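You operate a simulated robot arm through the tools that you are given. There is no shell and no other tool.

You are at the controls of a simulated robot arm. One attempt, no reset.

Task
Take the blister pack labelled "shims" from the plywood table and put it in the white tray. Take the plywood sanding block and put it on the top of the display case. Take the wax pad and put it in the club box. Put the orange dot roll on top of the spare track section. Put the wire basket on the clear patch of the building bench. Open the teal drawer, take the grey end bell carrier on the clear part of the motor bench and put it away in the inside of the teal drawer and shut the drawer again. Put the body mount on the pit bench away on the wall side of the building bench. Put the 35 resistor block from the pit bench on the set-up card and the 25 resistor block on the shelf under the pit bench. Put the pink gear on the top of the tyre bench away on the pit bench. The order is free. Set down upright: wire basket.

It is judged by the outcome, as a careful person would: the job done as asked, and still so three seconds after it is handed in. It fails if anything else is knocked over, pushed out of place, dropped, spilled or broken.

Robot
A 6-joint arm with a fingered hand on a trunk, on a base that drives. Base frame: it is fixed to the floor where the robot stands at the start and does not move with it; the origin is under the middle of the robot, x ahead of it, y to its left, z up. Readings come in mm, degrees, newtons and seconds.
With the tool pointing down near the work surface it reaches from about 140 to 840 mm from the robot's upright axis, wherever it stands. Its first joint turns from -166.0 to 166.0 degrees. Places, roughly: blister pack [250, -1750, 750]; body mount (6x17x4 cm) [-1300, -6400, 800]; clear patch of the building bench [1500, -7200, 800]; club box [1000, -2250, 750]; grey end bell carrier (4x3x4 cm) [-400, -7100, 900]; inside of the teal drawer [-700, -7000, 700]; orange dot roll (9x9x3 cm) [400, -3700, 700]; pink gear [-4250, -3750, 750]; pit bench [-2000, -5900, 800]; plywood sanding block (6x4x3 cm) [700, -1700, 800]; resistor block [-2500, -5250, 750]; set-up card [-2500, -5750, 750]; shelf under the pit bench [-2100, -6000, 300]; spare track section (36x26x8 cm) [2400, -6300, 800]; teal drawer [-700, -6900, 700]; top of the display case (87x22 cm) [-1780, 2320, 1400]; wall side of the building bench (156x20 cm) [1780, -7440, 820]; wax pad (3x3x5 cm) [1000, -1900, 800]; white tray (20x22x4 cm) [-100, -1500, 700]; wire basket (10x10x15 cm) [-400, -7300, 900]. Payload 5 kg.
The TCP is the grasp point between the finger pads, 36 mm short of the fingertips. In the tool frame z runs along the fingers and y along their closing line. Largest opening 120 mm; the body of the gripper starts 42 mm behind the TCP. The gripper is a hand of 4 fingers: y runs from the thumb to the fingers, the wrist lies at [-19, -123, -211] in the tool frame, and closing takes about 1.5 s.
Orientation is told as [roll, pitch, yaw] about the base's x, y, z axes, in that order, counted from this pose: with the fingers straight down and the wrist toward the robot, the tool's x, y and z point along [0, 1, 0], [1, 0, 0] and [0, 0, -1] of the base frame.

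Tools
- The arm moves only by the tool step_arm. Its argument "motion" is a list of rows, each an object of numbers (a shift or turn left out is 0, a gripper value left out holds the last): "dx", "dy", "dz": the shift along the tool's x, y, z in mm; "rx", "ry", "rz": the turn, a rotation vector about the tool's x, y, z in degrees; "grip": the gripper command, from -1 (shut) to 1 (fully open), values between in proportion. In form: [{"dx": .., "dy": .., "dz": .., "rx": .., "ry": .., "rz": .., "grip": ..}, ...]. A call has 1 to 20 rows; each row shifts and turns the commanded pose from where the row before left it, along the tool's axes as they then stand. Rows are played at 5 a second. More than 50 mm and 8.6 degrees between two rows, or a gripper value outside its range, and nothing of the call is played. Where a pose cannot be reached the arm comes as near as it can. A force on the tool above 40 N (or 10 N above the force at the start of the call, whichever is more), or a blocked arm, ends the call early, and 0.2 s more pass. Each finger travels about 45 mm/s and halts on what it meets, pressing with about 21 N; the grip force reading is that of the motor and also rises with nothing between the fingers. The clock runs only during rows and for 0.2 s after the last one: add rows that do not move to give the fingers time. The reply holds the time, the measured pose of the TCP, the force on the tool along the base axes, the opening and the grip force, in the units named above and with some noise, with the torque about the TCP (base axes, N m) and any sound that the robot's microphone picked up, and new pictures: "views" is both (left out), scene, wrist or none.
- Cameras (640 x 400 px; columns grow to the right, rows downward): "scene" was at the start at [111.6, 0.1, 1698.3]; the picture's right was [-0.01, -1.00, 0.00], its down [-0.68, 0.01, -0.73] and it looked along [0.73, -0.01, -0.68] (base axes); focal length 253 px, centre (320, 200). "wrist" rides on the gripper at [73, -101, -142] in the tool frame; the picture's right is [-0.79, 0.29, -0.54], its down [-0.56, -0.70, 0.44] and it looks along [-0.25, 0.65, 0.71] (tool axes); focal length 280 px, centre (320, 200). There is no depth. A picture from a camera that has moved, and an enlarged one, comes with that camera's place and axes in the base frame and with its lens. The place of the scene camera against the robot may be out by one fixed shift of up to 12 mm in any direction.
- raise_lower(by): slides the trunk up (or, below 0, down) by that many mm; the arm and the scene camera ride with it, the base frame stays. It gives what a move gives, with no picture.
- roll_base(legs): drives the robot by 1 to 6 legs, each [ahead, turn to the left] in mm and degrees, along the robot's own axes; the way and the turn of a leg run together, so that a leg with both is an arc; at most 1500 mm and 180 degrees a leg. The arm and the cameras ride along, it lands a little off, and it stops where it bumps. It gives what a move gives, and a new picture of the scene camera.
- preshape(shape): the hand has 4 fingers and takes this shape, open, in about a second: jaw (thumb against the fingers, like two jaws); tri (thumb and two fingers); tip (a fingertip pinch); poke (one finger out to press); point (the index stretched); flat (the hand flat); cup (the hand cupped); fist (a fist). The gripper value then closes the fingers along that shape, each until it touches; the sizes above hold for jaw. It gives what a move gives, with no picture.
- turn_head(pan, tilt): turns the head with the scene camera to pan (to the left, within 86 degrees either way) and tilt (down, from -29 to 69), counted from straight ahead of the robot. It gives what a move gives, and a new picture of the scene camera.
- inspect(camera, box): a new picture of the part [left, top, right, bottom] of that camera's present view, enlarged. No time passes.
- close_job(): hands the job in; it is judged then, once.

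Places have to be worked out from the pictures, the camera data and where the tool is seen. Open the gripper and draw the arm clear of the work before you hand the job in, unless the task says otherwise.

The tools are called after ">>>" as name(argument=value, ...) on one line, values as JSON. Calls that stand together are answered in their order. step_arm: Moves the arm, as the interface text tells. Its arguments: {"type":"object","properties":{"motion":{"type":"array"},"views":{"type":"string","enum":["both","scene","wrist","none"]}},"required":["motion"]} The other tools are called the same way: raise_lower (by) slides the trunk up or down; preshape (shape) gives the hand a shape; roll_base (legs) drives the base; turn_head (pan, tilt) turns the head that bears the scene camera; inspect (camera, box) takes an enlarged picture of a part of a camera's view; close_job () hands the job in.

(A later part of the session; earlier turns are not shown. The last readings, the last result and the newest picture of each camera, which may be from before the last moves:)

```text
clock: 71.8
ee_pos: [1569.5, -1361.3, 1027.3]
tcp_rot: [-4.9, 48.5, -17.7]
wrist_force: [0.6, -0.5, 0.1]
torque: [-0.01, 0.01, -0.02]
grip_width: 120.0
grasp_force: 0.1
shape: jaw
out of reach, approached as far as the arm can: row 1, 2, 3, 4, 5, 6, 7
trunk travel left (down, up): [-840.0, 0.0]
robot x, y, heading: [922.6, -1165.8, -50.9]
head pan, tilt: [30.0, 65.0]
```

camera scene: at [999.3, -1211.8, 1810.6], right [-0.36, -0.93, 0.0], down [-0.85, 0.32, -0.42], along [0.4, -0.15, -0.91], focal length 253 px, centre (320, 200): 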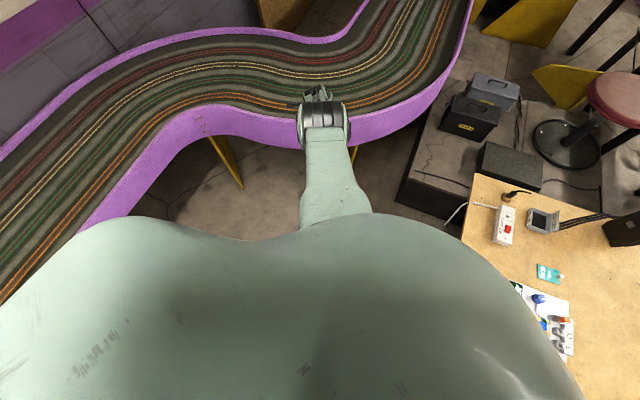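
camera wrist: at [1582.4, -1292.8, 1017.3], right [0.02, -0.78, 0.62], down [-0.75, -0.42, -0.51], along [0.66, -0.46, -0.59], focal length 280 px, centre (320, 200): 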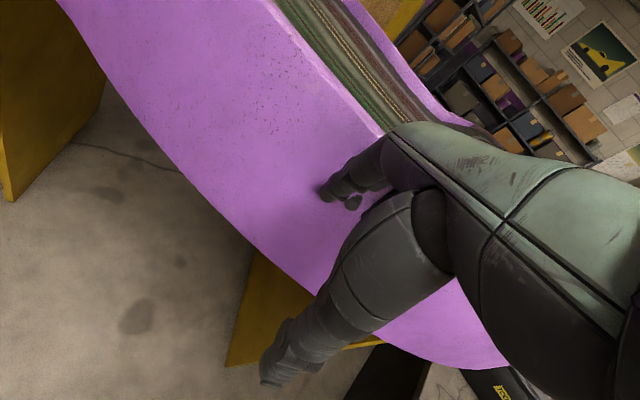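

The radius shrank, so the elbow bends. I pull inward at this pitch.

>>> step_arm(motion=[{"dy": -27, "dz": 30}, {"dy": -27, "dz": 30}, {"dy": -27, "dz": 30}, {"dy": -27, "dz": 30}, {}], views="none")

```text
clock: 73.0
ee_pos: [1420.1, -1325.3, 1009.0]
tcp_rot: [-4.9, 48.4, -17.7]
wrist_force: [-0.1, -0.3, -0.3]
torque: [0.04, 0.02, 0.02]
grip_width: 120.2
grasp_force: 0.1
shape: jaw
out of reach, approached as far as the arm can: row 4
trunk travel left (down, up): [-840.0, 0.0]
robot x, y, heading: [922.7, -1169.8, -51.1]
head pan, tilt: [30.0, 65.0]
```

It moves freely now. I level the hand again.

>>> step_arm(motion=[{"rx": -8}, {"rx": -8}, {"rx": -8}, {"rx": -8}, {"rx": -8}, {"rx": -8}, {}], views="wrist")

```text
clock: 74.6
ee_pos: [1422.0, -1323.2, 1011.1]
tcp_rot: [-3.3, 0.3, -13.8]
wrist_force: [0.7, 0.1, -0.1]
torque: [0.03, 0.01, 0.0]
grip_width: 119.9
grasp_force: 0.0
shape: jaw
trunk travel left (down, up): [-840.0, 0.0]
robot x, y, heading: [928.2, -1167.5, -50.9]
head pan, tilt: [30.0, 65.0]
camera wrist: at [1342.6, -1222.3, 1148.9], right [0.1, -0.81, 0.58], down [-0.82, -0.4, -0.41], along [0.56, -0.44, -0.7], focal length 280 px, centre (320, 200)
```

wrist: 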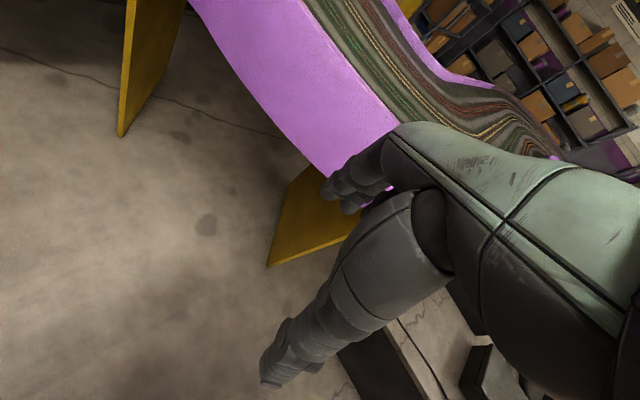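

The arm is free again. I square the hand to the robot's heading and bring it to a travelling pose.

>>> step_arm(motion=[{"ry": 3.2, "rx": 0.8}, {"rz": 7.4, "dx": -30}, {"rz": 7.4, "dx": -30}, {"rz": 7.4, "dx": -30}, {"rz": 7.4, "dx": -30}, {"rz": 7.4, "dx": -30}, {}], views="none")

>>> raise_lower(by=-140)

```text
clock: 76.2
ee_pos: [1350.6, -1454.7, 1011.0]
tcp_rot: [-0.8, 0.9, -51.0]
wrist_force: [-0.2, 0.3, 0.7]
torque: [-0.04, -0.02, -0.01]
grip_width: 120.1
grasp_force: 0.1
shape: jaw
trunk travel left (down, up): [-840.0, 0.0]
robot x, y, heading: [922.3, -1163.1, -51.4]
head pan, tilt: [30.0, 65.0]
```

```text
clock: 77.8
ee_pos: [1350.3, -1453.5, 870.2]
tcp_rot: [-0.8, 0.9, -51.0]
wrist_force: [-0.2, 0.1, 0.9]
torque: [0.0, -0.01, 0.01]
grip_width: 120.1
grasp_force: 0.0
shape: jaw
trunk travel left (down, up): [-700.0, 140.0]
robot x, y, heading: [927.7, -1168.7, -51.1]
head pan, tilt: [30.0, 65.0]
```

I raise the hand to travel height and drive to the stand for the shims pack, facing the table's long edge.

>>> step_arm(motion=[{"dz": -40, "dy": -10}, {"dz": -40, "dy": -10}, {"dz": -40, "dy": -10}, {"dz": -40, "dy": -10}, {"dz": -40, "dy": -10}], views="none")

>>> roll_base(legs=[[0, -125], [320, 0], [0, 41]])

>>> turn_head(pan=0, tilt=45)

```text
clock: 79.0
ee_pos: [1324.0, -1414.9, 1070.7]
tcp_rot: [-0.9, 1.0, -50.8]
wrist_force: [-0.3, -0.4, 0.2]
torque: [0.01, -0.02, 0.02]
grip_width: 119.9
grasp_force: 0.1
shape: jaw
trunk travel left (down, up): [-700.0, 140.0]
robot x, y, heading: [925.1, -1167.5, -51.2]
head pan, tilt: [30.0, 65.0]
```

```text
clock: 89.7
ee_pos: [404.7, -1609.2, 1070.6]
tcp_rot: [-0.8, 0.9, -135.6]
wrist_force: [0.2, -0.2, -0.8]
torque: [-0.01, 0.01, 0.01]
grip_width: 119.8
grasp_force: 0.0
shape: jaw
trunk travel left (down, up): [-700.0, 140.0]
robot x, y, heading: [611.2, -1189.2, -135.5]
head pan, tilt: [30.0, 65.0]
camera scene: at [574.6, -1266.5, 1670.6], right [-0.96, 0.27, 0.0], down [0.24, 0.87, -0.42], along [-0.11, -0.41, -0.91], focal length 253 px, centre (320, 200)
```

scene: 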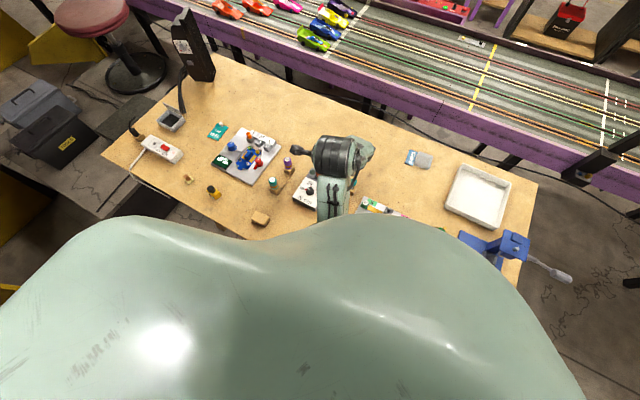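

```text
clock: 90.7
ee_pos: [404.6, -1608.4, 1069.9]
tcp_rot: [-0.8, 0.9, -135.5]
wrist_force: [-0.3, -0.2, -0.1]
torque: [0.0, 0.02, 0.01]
grip_width: 119.8
grasp_force: 0.1
shape: jaw
trunk travel left (down, up): [-700.0, 140.0]
robot x, y, heading: [613.6, -1186.5, -135.7]
head pan, tilt: [0.0, 45.0]
camera scene: at [532.9, -1265.0, 1695.6], right [-0.7, 0.71, 0.0], down [0.5, 0.5, -0.71], along [-0.5, -0.5, -0.71], focal length 253 px, centre (320, 200)
```

scene: 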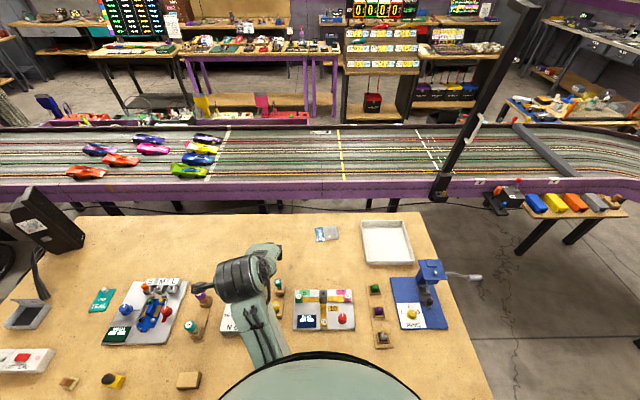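

I zoom onto the pack and tray from here to fix their places.

>>> inspect(camera="scene", box=[300, 210, 420, 285])

```text
5.33 times, centred on (360, 248) of scene
camera zoom: at [532.9, -1265.0, 1695.6], right [-0.7, 0.71, 0.0], down [0.5, 0.5, -0.71], along [-0.5, -0.5, -0.71], focal length 1349 px, centre (107, -53)
```

zoom: 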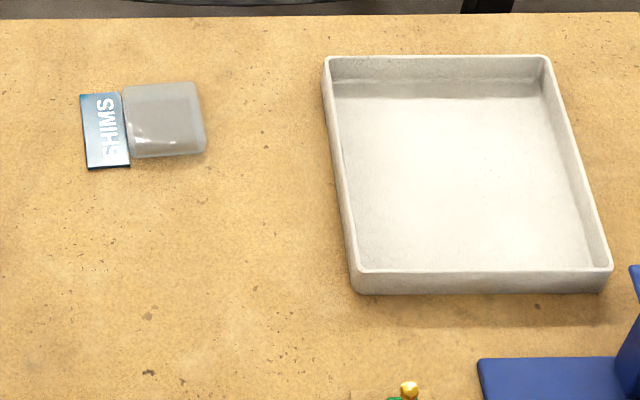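

The pack's blister sits at about (-19, -1735), short axis near 49°; table top about z 745. I carry the hand over it, yaw -131°.

>>> step_arm(motion=[{"dx": -23, "dy": 43.4}, {"dx": -23, "dy": 43.4}, {"dx": -23, "dy": 43.4}, {"dx": -23, "dy": 43.4}, {"dx": -23, "dy": 43.4}, {"dx": -23, "dy": 43.4}, {"dx": -23, "dy": 43.4}, {"dx": -23, "dy": 43.4}, {"dx": -23, "dy": 43.4}, {"rz": -4.5, "rx": 1.2}, {}], views="none")

>>> raise_lower(by=-190)

>>> step_arm(motion=[{}], views="both")

```text
clock: 93.1
ee_pos: [-18.7, -1735.8, 1067.3]
tcp_rot: [-0.7, 2.1, -130.9]
wrist_force: [-0.2, 0.1, 0.5]
torque: [0.01, 0.01, -0.01]
grip_width: 120.2
grasp_force: 0.0
shape: jaw
trunk travel left (down, up): [-700.0, 140.0]
robot x, y, heading: [617.9, -1188.2, -135.4]
head pan, tilt: [0.0, 45.0]
```

```text
clock: 95.2
ee_pos: [-19.5, -1734.6, 878.4]
tcp_rot: [-0.8, 2.2, -131.0]
wrist_force: [0.5, -0.1, -0.3]
torque: [-0.01, 0.0, 0.0]
grip_width: 119.9
grasp_force: 0.0
shape: jaw
trunk travel left (down, up): [-510.0, 330.0]
robot x, y, heading: [613.3, -1187.6, -135.6]
head pan, tilt: [0.0, 45.0]
```

```text
clock: 95.6
ee_pos: [-19.3, -1734.5, 878.7]
tcp_rot: [-0.7, 2.3, -130.9]
wrist_force: [0.2, 0.4, -0.3]
torque: [-0.02, 0.01, -0.01]
grip_width: 120.0
grasp_force: 0.1
shape: jaw
trunk travel left (down, up): [-510.0, 330.0]
robot x, y, heading: [616.1, -1190.2, -135.4]
head pan, tilt: [0.0, 45.0]
camera scene: at [532.7, -1264.9, 1505.7], right [-0.7, 0.71, 0.0], down [0.5, 0.5, -0.71], along [-0.5, -0.5, -0.71], focal length 253 px, centre (320, 200)
camera wrist: at [99.4, -1711.7, 1023.0], right [-0.79, 0.28, 0.54], down [0.04, 0.91, -0.41], along [-0.61, -0.3, -0.74], focal length 280 px, centre (320, 200)
```

scene: 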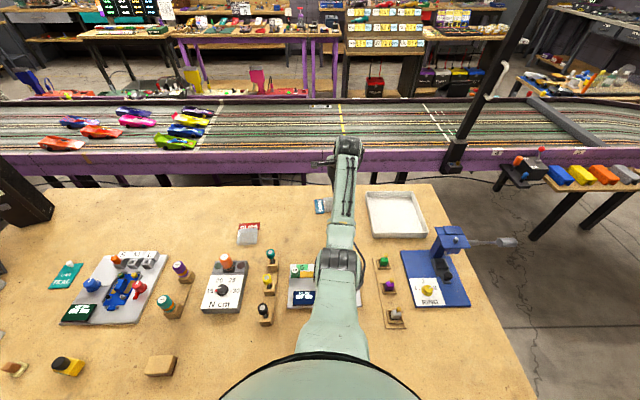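
wrist: 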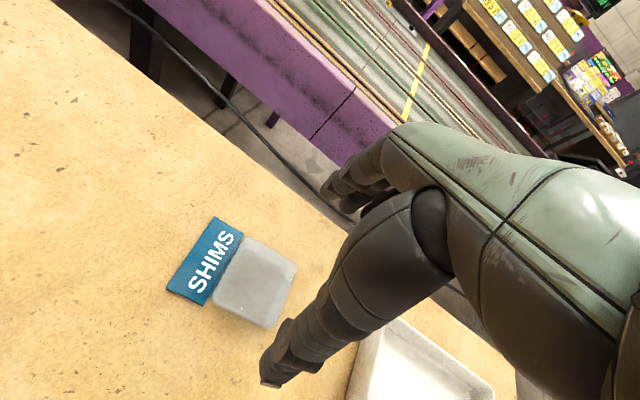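

Orientation settled; the wrist view puts the blister centre at about (-15, -1736), edges near 46°. I correct the tilt and descend to just above the table.

>>> step_arm(motion=[{"rx": -2.3, "ry": 0.7, "rz": 2.0}, {"dx": 3.5, "dy": -1.5, "dz": 30}, {"dz": 30}, {"dz": 25}, {}], views="wrist")

```text
clock: 96.8
ee_pos: [-16.6, -1737.0, 793.5]
tcp_rot: [0.1, -0.1, -133.0]
wrist_force: [0.3, -0.3, 0.0]
torque: [-0.02, -0.01, 0.01]
grip_width: 119.9
grasp_force: 0.0
shape: jaw
trunk travel left (down, up): [-510.0, 330.0]
robot x, y, heading: [614.0, -1190.4, -135.6]
head pan, tilt: [0.0, 45.0]
camera wrist: at [105.4, -1712.3, 935.4], right [-0.77, 0.33, 0.54], down [0.07, 0.89, -0.44], along [-0.63, -0.31, -0.71], focal length 280 px, centre (320, 200)
```

wrist: 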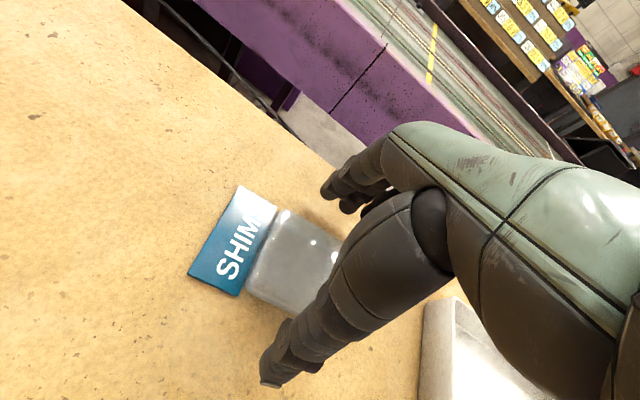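

Fingers straddle the pack. I go down in small steps until just touching.

>>> step_arm(motion=[{"dz": 4}, {"dz": 4}, {}], views="none")

>>> step_arm(motion=[{"dz": 3}, {}], views="wrist")

```text
clock: 97.6
ee_pos: [-16.8, -1736.6, 784.4]
tcp_rot: [0.0, -0.2, -133.1]
wrist_force: [-0.1, 0.0, 0.3]
torque: [0.02, 0.0, -0.01]
grip_width: 120.0
grasp_force: 0.0
shape: jaw
trunk travel left (down, up): [-510.0, 330.0]
robot x, y, heading: [614.2, -1189.0, -135.1]
head pan, tilt: [0.0, 45.0]
```

```text
clock: 98.2
ee_pos: [-17.4, -1735.6, 780.5]
tcp_rot: [-0.1, 0.0, -132.9]
wrist_force: [0.2, 0.2, -0.5]
torque: [0.0, 0.0, 0.01]
grip_width: 119.8
grasp_force: 0.1
shape: jaw
trunk travel left (down, up): [-510.0, 330.0]
robot x, y, heading: [615.1, -1187.0, -135.5]
head pan, tilt: [0.0, 45.0]
camera wrist: at [105.1, -1711.7, 924.1], right [-0.77, 0.33, 0.54], down [0.07, 0.89, -0.44], along [-0.63, -0.31, -0.71], focal length 280 px, centre (320, 200)
```

wrist: 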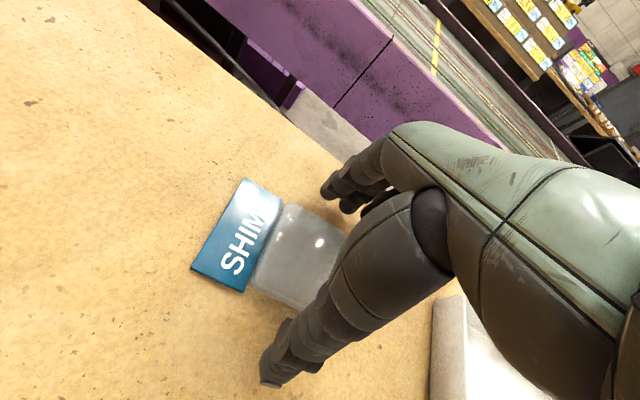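

No contact yet; I continue down in small steps.

>>> step_arm(motion=[{"dz": 3}, {}], views="none")

>>> step_arm(motion=[{"dz": 3}, {}], views="none")

>>> step_arm(motion=[{"dz": 3}, {}], views="none")

>>> step_arm(motion=[{"dz": 3}, {}], views="wrist")

```text
clock: 98.8
ee_pos: [-16.8, -1736.0, 779.0]
tcp_rot: [0.0, -0.1, -133.0]
wrist_force: [0.6, 0.2, 0.0]
torque: [0.03, 0.0, -0.02]
grip_width: 120.1
grasp_force: 0.1
shape: jaw
trunk travel left (down, up): [-510.0, 330.0]
robot x, y, heading: [616.4, -1187.8, -135.5]
head pan, tilt: [0.0, 45.0]
```

```text
clock: 99.4
ee_pos: [-15.9, -1735.6, 776.5]
tcp_rot: [0.0, -0.2, -133.0]
wrist_force: [-0.3, 0.6, 2.9]
torque: [-0.07, 0.14, -0.04]
grip_width: 120.0
grasp_force: 0.1
shape: jaw
trunk travel left (down, up): [-510.0, 330.0]
robot x, y, heading: [613.2, -1185.5, -135.7]
head pan, tilt: [0.0, 45.0]
```

```text
clock: 100.0
ee_pos: [-14.4, -1735.7, 776.3]
tcp_rot: [0.0, -0.4, -133.1]
wrist_force: [1.0, 1.6, 12.3]
torque: [-0.51, 0.67, -0.05]
grip_width: 119.0
grasp_force: 0.1
shape: jaw
trunk travel left (down, up): [-510.0, 330.0]
robot x, y, heading: [617.9, -1187.7, -135.4]
head pan, tilt: [0.0, 45.0]
```

```text
clock: 100.6
ee_pos: [-15.1, -1734.9, 775.7]
tcp_rot: [0.0, -0.7, -133.1]
wrist_force: [1.6, 1.5, 23.7]
torque: [-0.88, 1.21, -0.12]
grip_width: 118.7
grasp_force: 0.1
shape: jaw
trunk travel left (down, up): [-510.0, 330.0]
robot x, y, heading: [614.4, -1187.0, -135.5]
head pan, tilt: [0.0, 45.0]
camera wrist: at [107.7, -1710.4, 915.9], right [-0.77, 0.33, 0.55], down [0.07, 0.89, -0.45], along [-0.64, -0.31, -0.71], focal length 280 px, centre (320, 200)
```

wrist: 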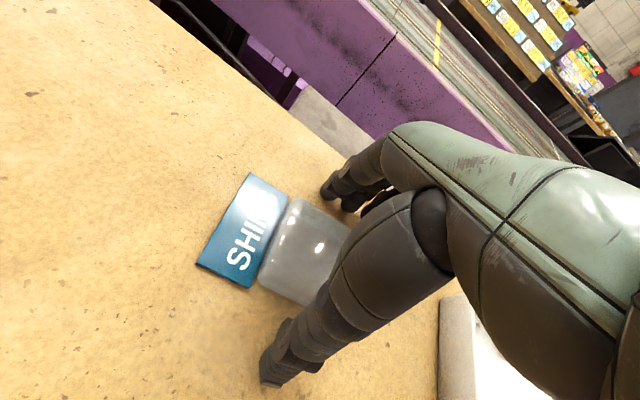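

Contact: the table top is at about z 741. I ease up a bit and close the fingers.

>>> step_arm(motion=[{"dz": -7}, {"grip": 0.2}, {"grip": -0.2}, {"grip": -0.6}, {"grip": -1}, {}, {}, {}, {}, {}], views="wrist")

```text
clock: 102.8
ee_pos: [-13.9, -1735.8, 777.1]
tcp_rot: [0.0, -0.2, -133.0]
wrist_force: [2.9, 1.6, 8.4]
torque: [0.35, -0.38, 0.0]
grip_width: 67.7
grasp_force: 21.1
shape: jaw
trunk travel left (down, up): [-510.0, 330.0]
robot x, y, heading: [611.4, -1187.9, -135.4]
head pan, tilt: [0.0, 45.0]
camera wrist: at [107.6, -1711.3, 919.4], right [-0.77, 0.33, 0.54], down [0.07, 0.89, -0.44], along [-0.63, -0.31, -0.71], focal length 280 px, centre (320, 200)
```

wrist: 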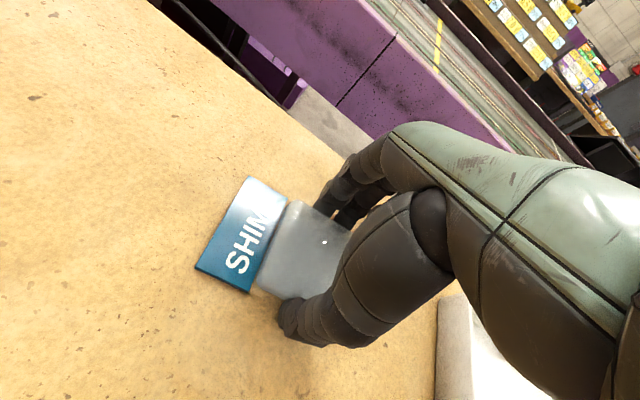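

Gripped at 68 mm. I lift and carry the pack over the tray (centre about (-149, -1525)).

>>> step_arm(motion=[{"dz": -40}, {"dz": -40}, {"dz": -30}, {"dx": -44, "dy": -10.4}, {"dx": -44, "dy": -10.4}, {"dx": -44, "dy": -10.4}, {"dx": -44, "dy": -10.4}, {"dx": -44, "dy": -10.4}, {"dx": -44, "dy": -10.4}, {}], views="both")

```text
clock: 105.0
ee_pos: [-164.1, -1511.3, 888.7]
tcp_rot: [-0.1, -0.1, -133.0]
wrist_force: [0.2, -1.3, -0.1]
torque: [-0.02, 0.02, 0.02]
grip_width: 67.3
grasp_force: 21.0
shape: jaw
trunk travel left (down, up): [-510.0, 330.0]
robot x, y, heading: [615.9, -1187.0, -135.6]
head pan, tilt: [0.0, 45.0]
camera scene: at [533.2, -1265.9, 1505.6], right [-0.7, 0.71, 0.0], down [0.5, 0.5, -0.71], along [-0.5, -0.49, -0.71], focal length 253 px, centre (320, 200)
camera wrist: at [-43.4, -1487.2, 1030.6], right [-0.77, 0.33, 0.54], down [0.07, 0.89, -0.44], along [-0.63, -0.31, -0.71], focal length 280 px, centre (320, 200)
```

scene: 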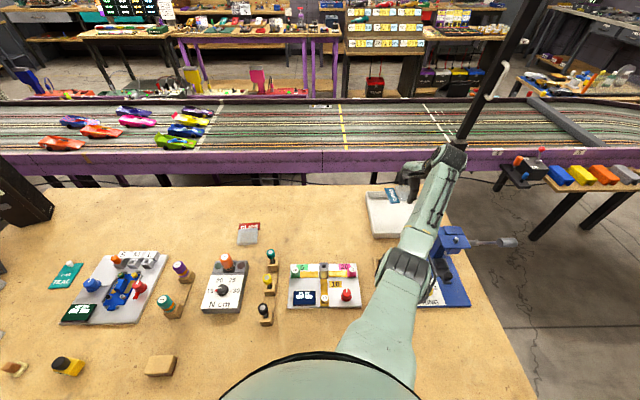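
wrist: 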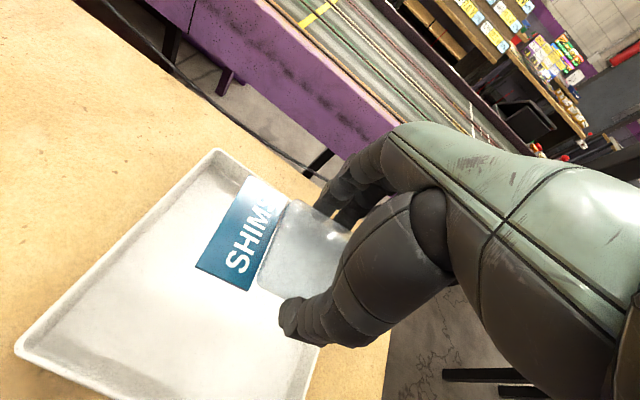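

The pack is over the tray's middle. I lower it to the tray floor.

>>> step_arm(motion=[{"dz": 35}, {"dz": 35}, {"dz": 25}, {}], views="none")

>>> step_arm(motion=[{"dz": 4}, {"dz": 4}, {}], views="wrist")

```text
clock: 106.0
ee_pos: [-165.4, -1508.1, 790.2]
tcp_rot: [0.0, -0.1, -133.1]
wrist_force: [0.0, -0.4, -0.7]
torque: [0.02, 0.03, 0.02]
grip_width: 67.3
grasp_force: 21.4
shape: jaw
trunk travel left (down, up): [-510.0, 330.0]
robot x, y, heading: [612.9, -1190.0, -135.2]
head pan, tilt: [0.0, 45.0]
```

```text
clock: 106.8
ee_pos: [-164.8, -1509.7, 783.1]
tcp_rot: [0.0, 0.0, -132.9]
wrist_force: [0.2, -0.7, -0.7]
torque: [0.01, 0.0, 0.03]
grip_width: 67.2
grasp_force: 20.8
shape: jaw
trunk travel left (down, up): [-510.0, 330.0]
robot x, y, heading: [613.0, -1185.5, -135.6]
head pan, tilt: [0.0, 45.0]
camera wrist: at [-43.2, -1485.4, 925.5], right [-0.77, 0.33, 0.54], down [0.07, 0.89, -0.44], along [-0.63, -0.31, -0.71], focal length 280 px, centre (320, 200)
```

wrist: 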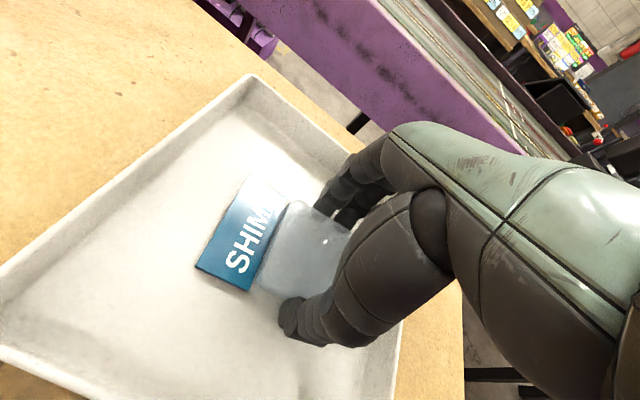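

It is nearly on the tray floor; I lower until a slight contact shows and release.

>>> step_arm(motion=[{"dz": 3}, {}], views="none")

>>> step_arm(motion=[{"dz": 2}, {}], views="none")

```text
clock: 107.4
ee_pos: [-165.1, -1510.1, 781.2]
tcp_rot: [0.0, -0.3, -132.9]
wrist_force: [0.3, 0.6, 3.7]
torque: [0.11, -0.16, 0.01]
grip_width: 67.2
grasp_force: 20.7
shape: jaw
trunk travel left (down, up): [-510.0, 330.0]
robot x, y, heading: [616.0, -1188.3, -135.2]
head pan, tilt: [0.0, 45.0]
```

```text
clock: 108.0
ee_pos: [-165.1, -1509.9, 781.6]
tcp_rot: [-0.2, -0.3, -133.0]
wrist_force: [0.9, 1.3, 12.7]
torque: [0.45, -0.48, 0.02]
grip_width: 67.4
grasp_force: 21.1
shape: jaw
trunk travel left (down, up): [-510.0, 330.0]
robot x, y, heading: [613.0, -1191.0, -135.6]
head pan, tilt: [0.0, 45.0]
```

Touching. I open the fingers and lift away.

>>> step_arm(motion=[{"grip": 0.3}, {"grip": 0.7}, {}, {}, {"dz": -30}, {"dz": -40}, {"dz": -50}, {"dz": -50}, {"dz": -50}], views="wrist")

```text
clock: 110.0
ee_pos: [-164.6, -1511.6, 997.9]
tcp_rot: [0.1, -0.1, -133.1]
wrist_force: [0.7, 0.4, 0.4]
torque: [0.0, 0.0, 0.01]
grip_width: 101.9
grasp_force: 0.0
shape: jaw
trunk travel left (down, up): [-510.0, 330.0]
robot x, y, heading: [611.4, -1187.5, -135.5]
head pan, tilt: [0.0, 45.0]
camera wrist: at [-42.3, -1486.5, 1140.5], right [-0.77, 0.33, 0.54], down [0.07, 0.89, -0.44], along [-0.63, -0.31, -0.71], focal length 280 px, centre (320, 200)
```

wrist: 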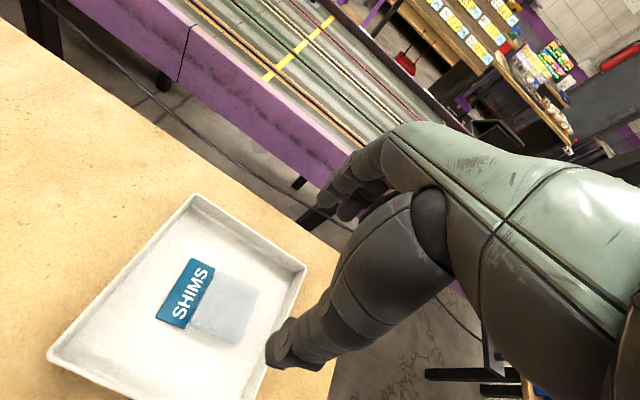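

The shims lie in the tray. I raise the trunk, draw the hand in, and drive along the table to the wax pad's stand.

>>> raise_lower(by=190)

>>> step_arm(motion=[{"dy": -36, "dx": 28}, {"dy": -36, "dx": 28}, {"dy": -36, "dx": 28}, {"dy": -36, "dx": 28}, {"dy": -36, "dx": 28}, {"dy": -36, "dx": 28}, {"dy": -36, "dx": 28}, {"dy": -36, "dx": 28}, {"dy": -36, "dx": 28, "grip": 1}], views="none")

>>> roll_base(legs=[[0, 95.3], [888, 0], [0, -95.3]])

>>> turn_head(pan=0, tilt=50)

```text
clock: 112.0
ee_pos: [-164.9, -1510.2, 1187.0]
tcp_rot: [0.0, -0.1, -132.9]
wrist_force: [-1.0, -0.1, -0.6]
torque: [-0.02, -0.04, 0.02]
grip_width: 101.8
grasp_force: 0.1
shape: jaw
trunk travel left (down, up): [-700.0, 140.0]
robot x, y, heading: [612.3, -1185.3, -135.5]
head pan, tilt: [0.0, 45.0]
```

```text
clock: 114.0
ee_pos: [201.0, -1473.0, 1096.4]
tcp_rot: [-0.1, -0.4, -133.0]
wrist_force: [1.4, -0.3, -0.1]
torque: [0.01, 0.05, 0.01]
grip_width: 119.5
grasp_force: 0.0
shape: jaw
out of reach, approached as far as the arm can: row 5, 6, 7, 8, 9
trunk travel left (down, up): [-700.0, 140.0]
robot x, y, heading: [617.9, -1187.4, -135.5]
head pan, tilt: [0.0, 45.0]
```

```text
clock: 128.8
ee_pos: [881.1, -2022.4, 1096.8]
tcp_rot: [0.0, -0.4, -133.3]
wrist_force: [-0.2, -0.5, 1.4]
torque: [0.06, 0.03, 0.01]
grip_width: 119.8
grasp_force: 0.0
shape: jaw
trunk travel left (down, up): [-700.0, 140.0]
robot x, y, heading: [1301.8, -1746.0, -135.8]
head pan, tilt: [0.0, 45.0]
camera scene: at [1223.5, -1823.7, 1695.6], right [-0.7, 0.72, 0.0], down [0.51, 0.49, -0.71], along [-0.51, -0.49, -0.71], focal length 253 px, centre (320, 200)
```

scene: 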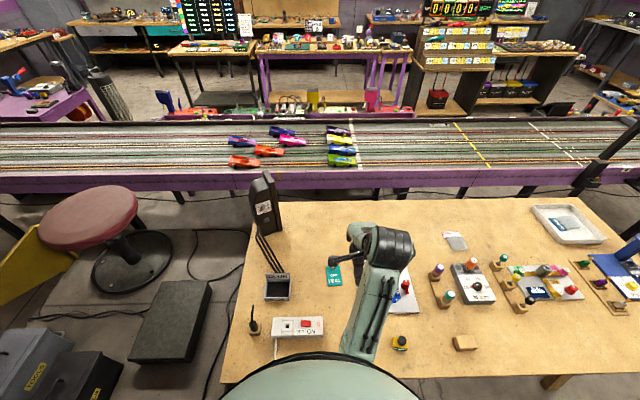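

```text
clock: 129.5
ee_pos: [880.8, -2023.6, 1097.0]
tcp_rot: [0.1, -0.4, -133.3]
wrist_force: [0.1, 0.1, 1.3]
torque: [0.03, 0.03, 0.01]
grip_width: 119.7
grasp_force: 0.0
shape: jaw
trunk travel left (down, up): [-700.0, 140.0]
robot x, y, heading: [1301.0, -1745.6, -135.5]
head pan, tilt: [0.0, 50.0]
camera scene: at [1226.3, -1820.5, 1688.8], right [-0.7, 0.72, 0.0], down [0.55, 0.53, -0.64], along [-0.46, -0.45, -0.77], focal length 253 px, centre (320, 200)
```

scene: 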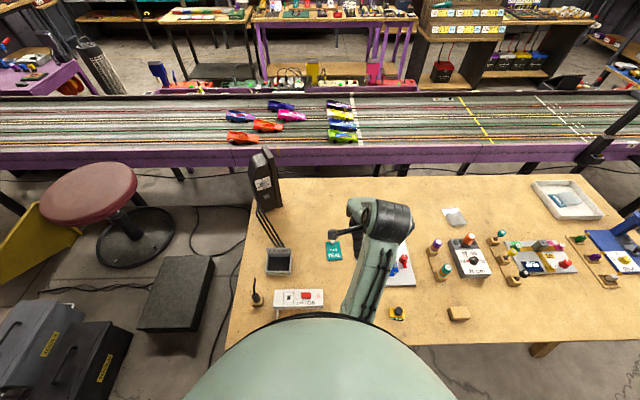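

Near the mast the hand cannot stay that high; I resync the command, bring the hand over the wax pad near (957, -1910) and lower to look.

>>> step_arm(motion=[{"dz": 45, "dy": 20}, {"dz": 45, "dy": 20}, {"dz": 20, "dy": -30, "dx": -8}, {"dz": 20, "dy": -30, "dx": -8}, {"dz": 20, "dy": -30, "dx": -8}, {"dz": 20, "dy": -38, "dx": -8}, {"dz": 40, "rz": 7}, {"dz": 40, "rz": 7}, {"dz": 20}, {}], views="wrist")

```text
clock: 131.7
ee_pos: [901.2, -1944.5, 830.9]
tcp_rot: [-0.6, -1.4, -147.3]
wrist_force: [0.4, -0.6, 0.4]
torque: [0.0, -0.03, -0.01]
grip_width: 120.1
grasp_force: 0.0
shape: jaw
trunk travel left (down, up): [-700.0, 140.0]
robot x, y, heading: [1301.8, -1747.5, -135.5]
head pan, tilt: [0.0, 50.0]
camera wrist: at [1028.9, -1951.2, 971.5], right [-0.66, 0.51, 0.56], down [0.28, 0.85, -0.45], along [-0.7, -0.14, -0.7], focal length 280 px, centre (320, 200)
```

wrist: 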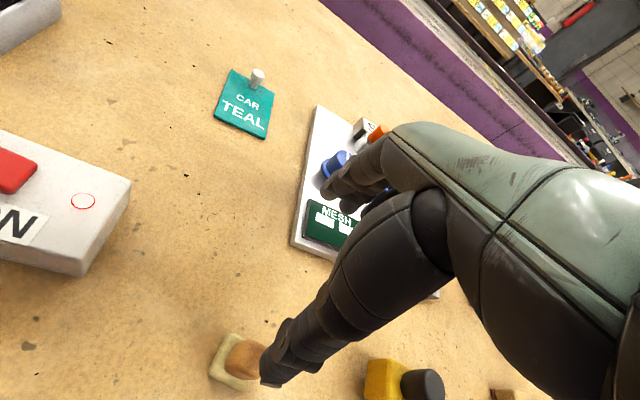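

The wax pad is at about (962, -1912), close to the thumb. I lift, then shift over it.

>>> step_arm(motion=[{"dz": -40, "rx": 1.4, "ry": 0.6}, {"dz": -20}, {"dy": -34, "dx": 3}, {"dy": -34, "dx": 3}, {}], views="wrist")

```text
clock: 132.8
ee_pos: [896.2, -1917.3, 934.8]
tcp_rot: [-3.3, -6.6, -147.1]
wrist_force: [0.7, -0.4, -0.4]
torque: [-0.03, -0.01, 0.02]
grip_width: 119.9
grasp_force: 0.0
shape: jaw
trunk travel left (down, up): [-700.0, 140.0]
robot x, y, heading: [1305.3, -1741.6, -135.7]
head pan, tilt: [0.0, 50.0]
stopped in row 5: the arm was blocked; the commanded pose is now the measured one
camera wrist: at [1036.7, -1923.0, 1060.0], right [-0.6, 0.52, 0.62], down [0.23, 0.84, -0.49], along [-0.77, -0.15, -0.62], focal length 280 px, centre (320, 200)
```

wrist: 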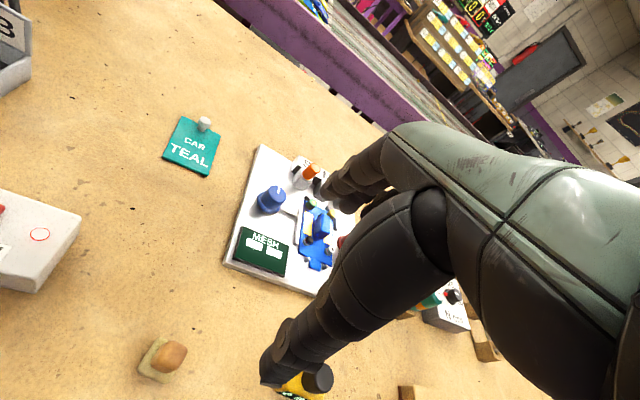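

The arm folds no tighter than about 570 mm from its shoulder, so working this close I need the trunk higher. I raise it 140, then come down over the pad.

>>> raise_lower(by=140)

>>> step_arm(motion=[{"dz": 40, "rx": 6.6, "ry": 3.3}, {"dz": 45}, {"dz": 45}, {"dy": -26, "dx": 15, "dz": 20}, {"dy": -26, "dx": 15, "dz": 20}, {}], views="wrist")

```text
clock: 134.5
ee_pos: [902.1, -1916.1, 1076.9]
tcp_rot: [-3.2, -6.7, -147.1]
wrist_force: [-1.0, -1.1, 0.4]
torque: [-0.02, 0.0, -0.01]
grip_width: 120.0
grasp_force: 0.1
shape: jaw
trunk travel left (down, up): [-840.0, 0.0]
robot x, y, heading: [1303.6, -1747.3, -135.9]
head pan, tilt: [0.0, 50.0]
```

```text
clock: 136.1
ee_pos: [888.0, -1917.1, 946.0]
tcp_rot: [-2.4, -5.6, -147.7]
wrist_force: [0.9, -1.1, 0.4]
torque: [0.0, 0.0, 0.02]
grip_width: 119.6
grasp_force: 0.0
shape: jaw
trunk travel left (down, up): [-840.0, 0.0]
robot x, y, heading: [1303.0, -1745.5, -135.5]
head pan, tilt: [0.0, 50.0]
stopped in row 6: the arm was blocked; the commanded pose is now the measured one
camera wrist: at [1026.7, -1923.9, 1073.6], right [-0.6, 0.52, 0.6], down [0.24, 0.84, -0.49], along [-0.76, -0.15, -0.64], focal length 280 px, centre (320, 200)
```

wrist: 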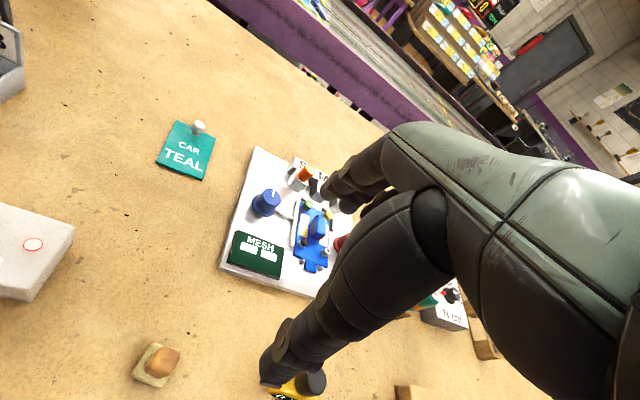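

Blocked again, so something of the arm meets the robot itself. I look with the head camera.

>>> turn_head(pan=-10, tilt=69)

```text
clock: 136.9
ee_pos: [889.0, -1919.9, 942.6]
tcp_rot: [-2.4, -5.4, -147.7]
wrist_force: [0.0, 0.1, 0.4]
torque: [-0.01, 0.02, 0.03]
grip_width: 119.9
grasp_force: 0.1
shape: jaw
trunk travel left (down, up): [-840.0, 0.0]
robot x, y, heading: [1301.6, -1750.6, -135.8]
head pan, tilt: [-10.0, 68.8]
camera scene: at [1235.2, -1798.9, 1807.0], right [-0.56, 0.83, 0.0], down [0.77, 0.52, -0.36], along [-0.3, -0.2, -0.93], focal length 253 px, centre (320, 200)
```

scene: 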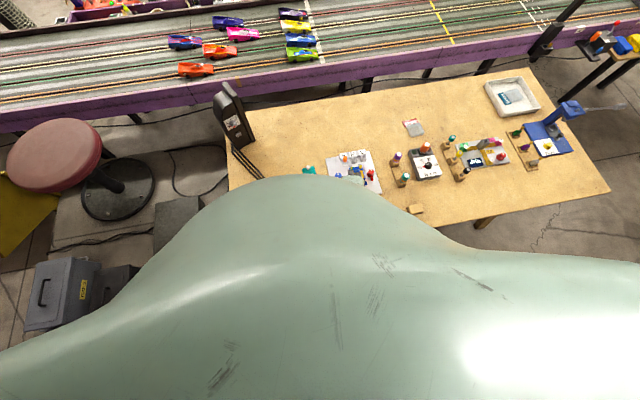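

The arm bends elbow-down, so near targets put the elbow into the mast; the hand should stay more than ~520 mm out. I back off to a stand about 450 mm from the edge instead.

>>> step_arm(motion=[{"dy": 30, "rx": 5, "ry": 2.4, "dz": -20}, {"dy": 30, "dz": -20}, {}], views="none")

>>> roll_base(legs=[[0, 43], [-247, 0], [0, -43]])

>>> turn_head(pan=0, tilt=45)

```text
clock: 137.7
ee_pos: [843.4, -1949.2, 985.3]
tcp_rot: [0.1, -0.4, -147.6]
wrist_force: [0.4, -0.1, 0.0]
torque: [0.02, 0.0, 0.03]
grip_width: 120.0
grasp_force: 0.1
shape: jaw
trunk travel left (down, up): [-840.0, 0.0]
robot x, y, heading: [1305.1, -1746.5, -135.8]
head pan, tilt: [-10.0, 68.8]
```

```text
clock: 144.3
ee_pos: [853.4, -1699.0, 983.9]
tcp_rot: [0.0, -0.4, -148.1]
wrist_force: [0.6, -0.3, 0.3]
torque: [-0.01, 0.0, 0.01]
grip_width: 119.9
grasp_force: 0.1
shape: jaw
trunk travel left (down, up): [-840.0, 0.0]
robot x, y, heading: [1317.9, -1499.7, -136.1]
head pan, tilt: [-10.0, 68.8]
camera scene: at [1248.4, -1549.7, 1806.8], right [-0.56, 0.83, 0.0], down [0.77, 0.52, -0.36], along [-0.3, -0.2, -0.93], focal length 253 px, centre (320, 200)
```

scene: 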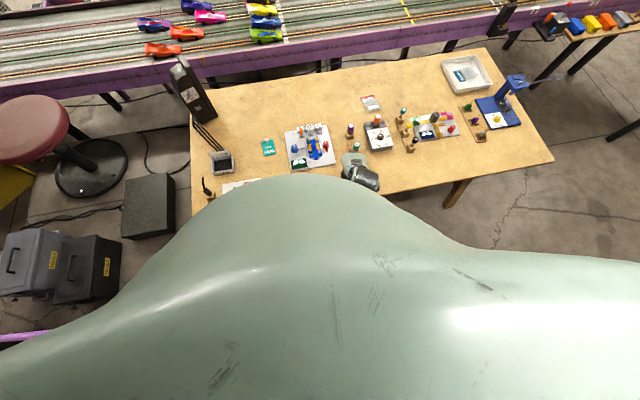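

```text
clock: 145.2
ee_pos: [853.7, -1697.8, 984.4]
tcp_rot: [0.0, -0.5, -148.0]
wrist_force: [-0.2, 0.1, -0.8]
torque: [-0.02, -0.02, 0.0]
grip_width: 119.8
grasp_force: 0.0
shape: jaw
trunk travel left (down, up): [-840.0, 0.0]
robot x, y, heading: [1316.1, -1498.0, -136.4]
head pan, tilt: [0.0, 45.0]
camera scene: at [1236.1, -1574.8, 1835.6], right [-0.69, 0.72, 0.0], down [0.51, 0.49, -0.71], along [-0.51, -0.49, -0.71], focal length 253 px, centre (320, 200)
```

scene: 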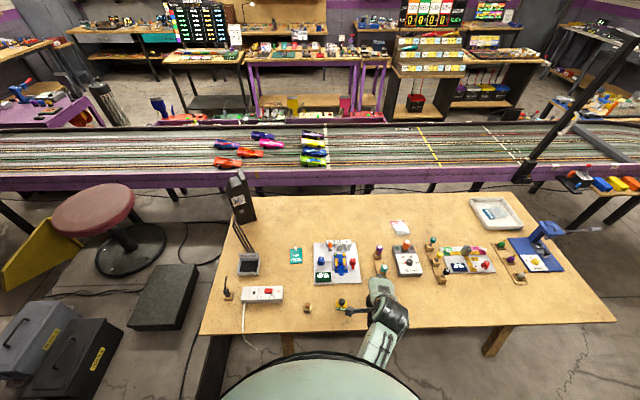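

Everything is in view now. I zoom on the wax pad and the club box.

>>> inspect(camera="scene", box=[215, 235, 335, 315])

```text
5.00 times, centred on (275, 275) of scene
camera zoom: at [1236.1, -1574.8, 1835.6], right [-0.69, 0.72, 0.0], down [0.51, 0.49, -0.71], along [-0.51, -0.49, -0.71], focal length 1265 px, centre (545, -175)
```

zoom: 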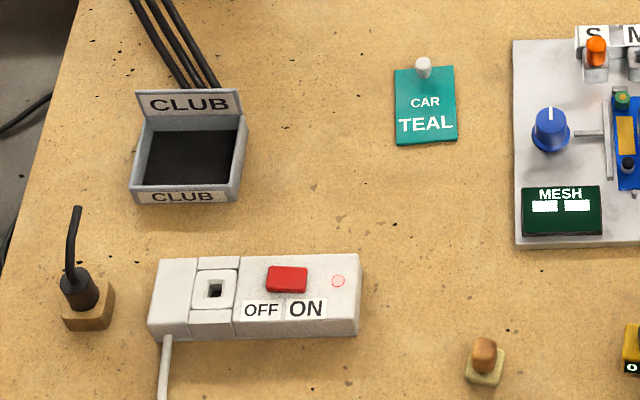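

Wax pad at (960, -1910), club box inside centre at about (1013, -2257). I set the trunk and carry the hand over the wax pad.

>>> raise_lower(by=-70)

>>> step_arm(motion=[{"dx": 47, "dy": 4.4}, {"dx": 47, "dy": 4.4}, {"dx": 47, "dy": 4.4}, {"dx": 47, "dy": 4.4}, {"dx": 47, "dy": 4.4}, {}], views="none")

>>> raise_lower(by=-70)

>>> step_arm(motion=[{}], views="wrist")

```text
clock: 146.3
ee_pos: [853.1, -1697.3, 914.8]
tcp_rot: [-0.1, -0.4, -148.1]
wrist_force: [0.3, 0.1, 0.1]
torque: [-0.03, 0.02, 0.04]
grip_width: 119.8
grasp_force: 0.0
shape: jaw
trunk travel left (down, up): [-770.0, 70.0]
robot x, y, heading: [1317.1, -1496.9, -136.1]
head pan, tilt: [0.0, 45.0]
```

```text
clock: 147.7
ee_pos: [958.6, -1907.7, 917.8]
tcp_rot: [0.1, -0.3, -148.3]
wrist_force: [-1.0, 0.1, 0.7]
torque: [0.0, -0.03, 0.02]
grip_width: 119.7
grasp_force: 0.1
shape: jaw
trunk travel left (down, up): [-770.0, 70.0]
robot x, y, heading: [1315.3, -1501.2, -136.1]
head pan, tilt: [0.0, 45.0]
```

```text
clock: 148.7
ee_pos: [957.8, -1908.9, 847.2]
tcp_rot: [0.1, -0.4, -148.0]
wrist_force: [-0.3, 0.8, 0.0]
torque: [-0.01, 0.0, 0.0]
grip_width: 120.0
grasp_force: 0.0
shape: jaw
trunk travel left (down, up): [-700.0, 140.0]
robot x, y, heading: [1319.4, -1498.7, -136.1]
head pan, tilt: [0.0, 45.0]
```

```text
clock: 149.1
ee_pos: [958.3, -1907.9, 846.9]
tcp_rot: [-0.1, -0.4, -148.0]
wrist_force: [0.3, 0.0, -0.2]
torque: [0.0, 0.04, -0.02]
grip_width: 119.9
grasp_force: 0.0
shape: jaw
trunk travel left (down, up): [-700.0, 140.0]
robot x, y, heading: [1316.9, -1499.6, -136.1]
head pan, tilt: [0.0, 45.0]
camera wrist: at [1082.7, -1917.1, 988.5], right [-0.66, 0.52, 0.54], down [0.3, 0.84, -0.45], along [-0.69, -0.13, -0.71], focal length 280 px, centre (320, 200)
```

wrist: 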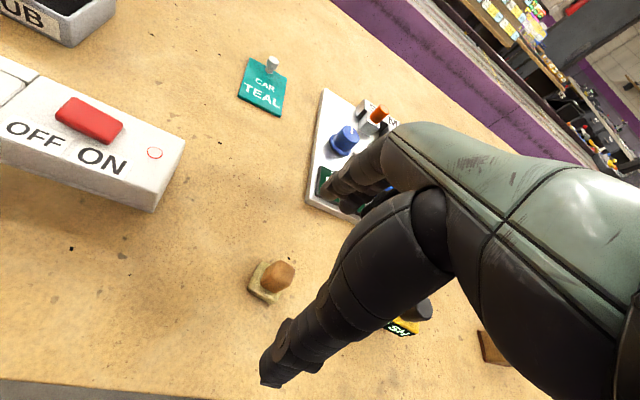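

I fine-adjust and descend so the fingertips sit beside the brown block.

>>> step_arm(motion=[{"dx": 4, "dy": -6, "dz": 20}, {"dz": 20}, {"dz": 9}, {}], views="wrist")

```text
clock: 150.1
ee_pos: [966.2, -1910.3, 798.6]
tcp_rot: [0.0, -0.5, -148.1]
wrist_force: [0.1, 0.9, -0.2]
torque: [0.0, -0.02, 0.02]
grip_width: 119.8
grasp_force: 0.0
shape: jaw
trunk travel left (down, up): [-700.0, 140.0]
robot x, y, heading: [1317.3, -1496.6, -136.0]
head pan, tilt: [0.0, 45.0]
camera wrist: at [1089.8, -1918.4, 939.6], right [-0.66, 0.52, 0.54], down [0.3, 0.84, -0.45], along [-0.69, -0.13, -0.71], focal length 280 px, centre (320, 200)
```

wrist: 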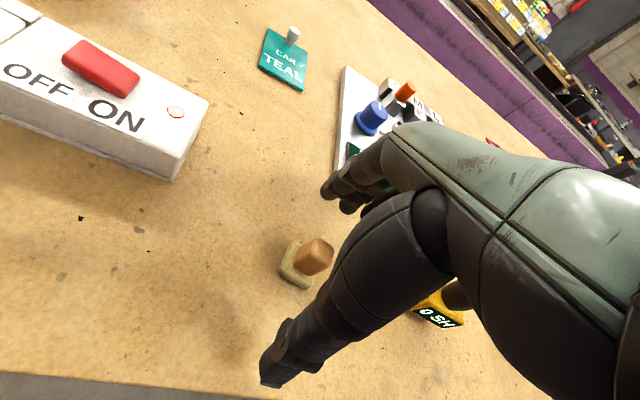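

Well centred. I close the fingers on the block.

>>> step_arm(motion=[{"grip": 0.3}, {"grip": -0.2}, {"grip": -0.6}, {"grip": -1}, {}, {}, {}, {}, {}, {}, {}, {}], views="wrist")

```text
clock: 152.7
ee_pos: [964.8, -1910.7, 798.0]
tcp_rot: [0.0, -0.4, -148.0]
wrist_force: [0.1, 0.2, -0.7]
torque: [0.01, -0.01, -0.03]
grip_width: 16.5
grasp_force: 20.9
shape: jaw
trunk travel left (down, up): [-700.0, 140.0]
robot x, y, heading: [1318.1, -1496.8, -136.1]
head pan, tilt: [0.0, 45.0]
camera wrist: at [1089.8, -1918.4, 939.7], right [-0.66, 0.52, 0.54], down [0.3, 0.84, -0.45], along [-0.69, -0.13, -0.71], focal length 280 px, centre (320, 200)
```

wrist: 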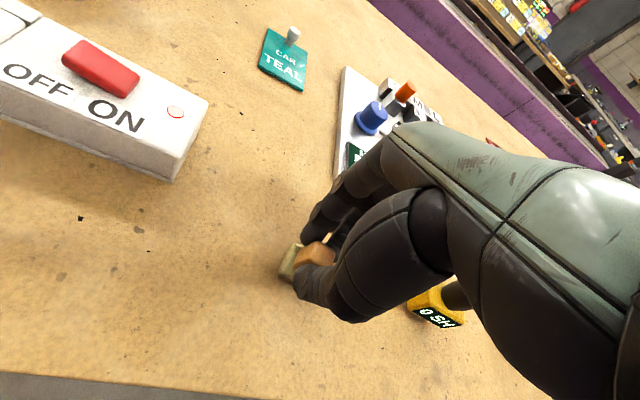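

Held. I lift, turn the hand to the box's line and carry the pad over the club box.

>>> step_arm(motion=[{"dz": -40}, {"dz": -40}, {"dz": -30}, {"rz": -6}, {"rz": -6}, {"dx": 35.3, "dy": 25.8}, {"dx": 35.3, "dy": 25.8}, {"dx": 35.3, "dy": 25.8}, {"dx": 35.3, "dy": 25.8}, {"dx": 35.3, "dy": 25.8}, {"dx": 35.3, "dy": 25.8}, {"dx": 35.3, "dy": 25.8}, {"dx": 35.3, "dy": 25.8}, {}], views="none")

>>> raise_lower(by=-50)

>>> step_arm(motion=[{}], views="both")

```text
clock: 155.7
ee_pos: [1011.7, -2257.1, 908.3]
tcp_rot: [0.1, -0.4, -136.2]
wrist_force: [-0.7, 0.4, 0.0]
torque: [0.02, 0.0, -0.01]
grip_width: 16.2
grasp_force: 21.4
shape: jaw
trunk travel left (down, up): [-700.0, 140.0]
robot x, y, heading: [1316.4, -1498.7, -136.3]
head pan, tilt: [0.0, 45.0]
```

```text
clock: 156.7
ee_pos: [1012.4, -2257.2, 857.7]
tcp_rot: [-0.1, -0.4, -136.0]
wrist_force: [1.2, -0.1, -0.9]
torque: [-0.01, 0.01, 0.01]
grip_width: 16.3
grasp_force: 20.5
shape: jaw
trunk travel left (down, up): [-650.0, 190.0]
robot x, y, heading: [1321.2, -1498.4, -136.3]
head pan, tilt: [0.0, 45.0]
```

```text
clock: 157.1
ee_pos: [1012.1, -2257.9, 857.5]
tcp_rot: [-0.2, -0.4, -136.1]
wrist_force: [-0.8, -0.1, -0.2]
torque: [-0.01, 0.02, 0.0]
grip_width: 16.4
grasp_force: 20.7
shape: jaw
trunk travel left (down, up): [-650.0, 190.0]
robot x, y, heading: [1320.4, -1497.9, -136.3]
head pan, tilt: [0.0, 45.0]
camera scene: at [1236.2, -1575.4, 1645.6], right [-0.69, 0.72, 0.0], down [0.51, 0.49, -0.71], along [-0.51, -0.49, -0.71], focal length 253 px, centre (320, 200)
camera wrist: at [1135.8, -2239.7, 999.8], right [-0.75, 0.37, 0.54], down [0.11, 0.89, -0.45], along [-0.65, -0.27, -0.71], focal length 280 px, centre (320, 200)
```

scene: 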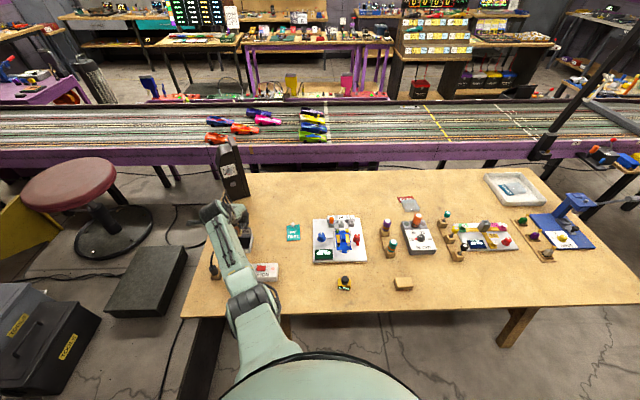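
wrist: 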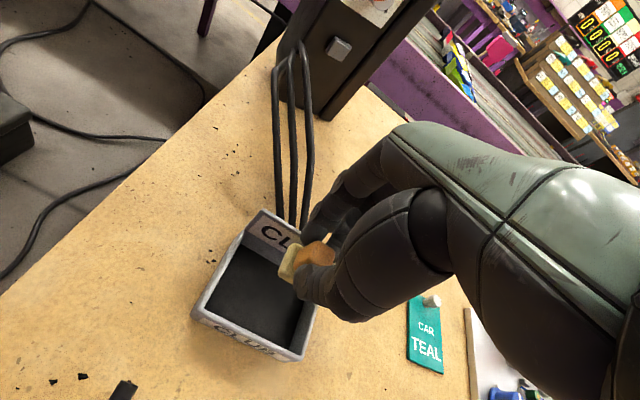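

The box floor centre reads about (1016, -2251). I shift slightly and lower the pad into it.

>>> step_arm(motion=[{"dx": -1.5, "dy": -7, "dz": 15}, {"dz": 15}, {"dz": 12}, {}], views="wrist")

```text
clock: 157.9
ee_pos: [1010.8, -2259.6, 835.6]
tcp_rot: [0.6, -2.3, -136.0]
wrist_force: [-5.2, 4.0, 23.5]
torque: [-0.15, 0.93, -0.2]
grip_width: 16.9
grasp_force: 21.6
shape: jaw
trunk travel left (down, up): [-650.0, 190.0]
robot x, y, heading: [1313.2, -1501.0, -136.1]
head pan, tilt: [0.0, 45.0]
stopped in row 3: the force on the tool passed its limit at 46 N (the readings are from after the stop); the commanded pose is now the measured one
camera wrist: at [1136.5, -2238.2, 974.8], right [-0.74, 0.39, 0.55], down [0.11, 0.87, -0.47], along [-0.66, -0.29, -0.69], focal length 280 px, centre (320, 200)
```

wrist: 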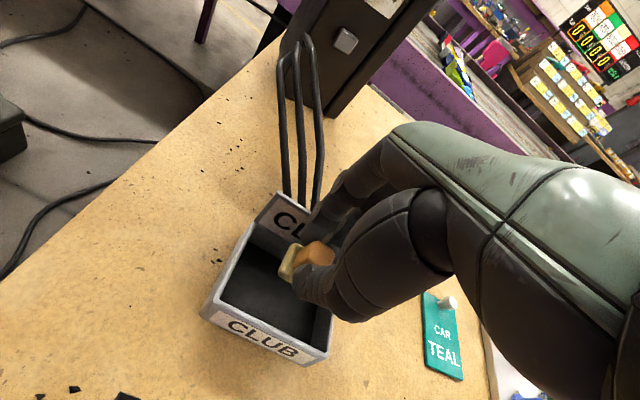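

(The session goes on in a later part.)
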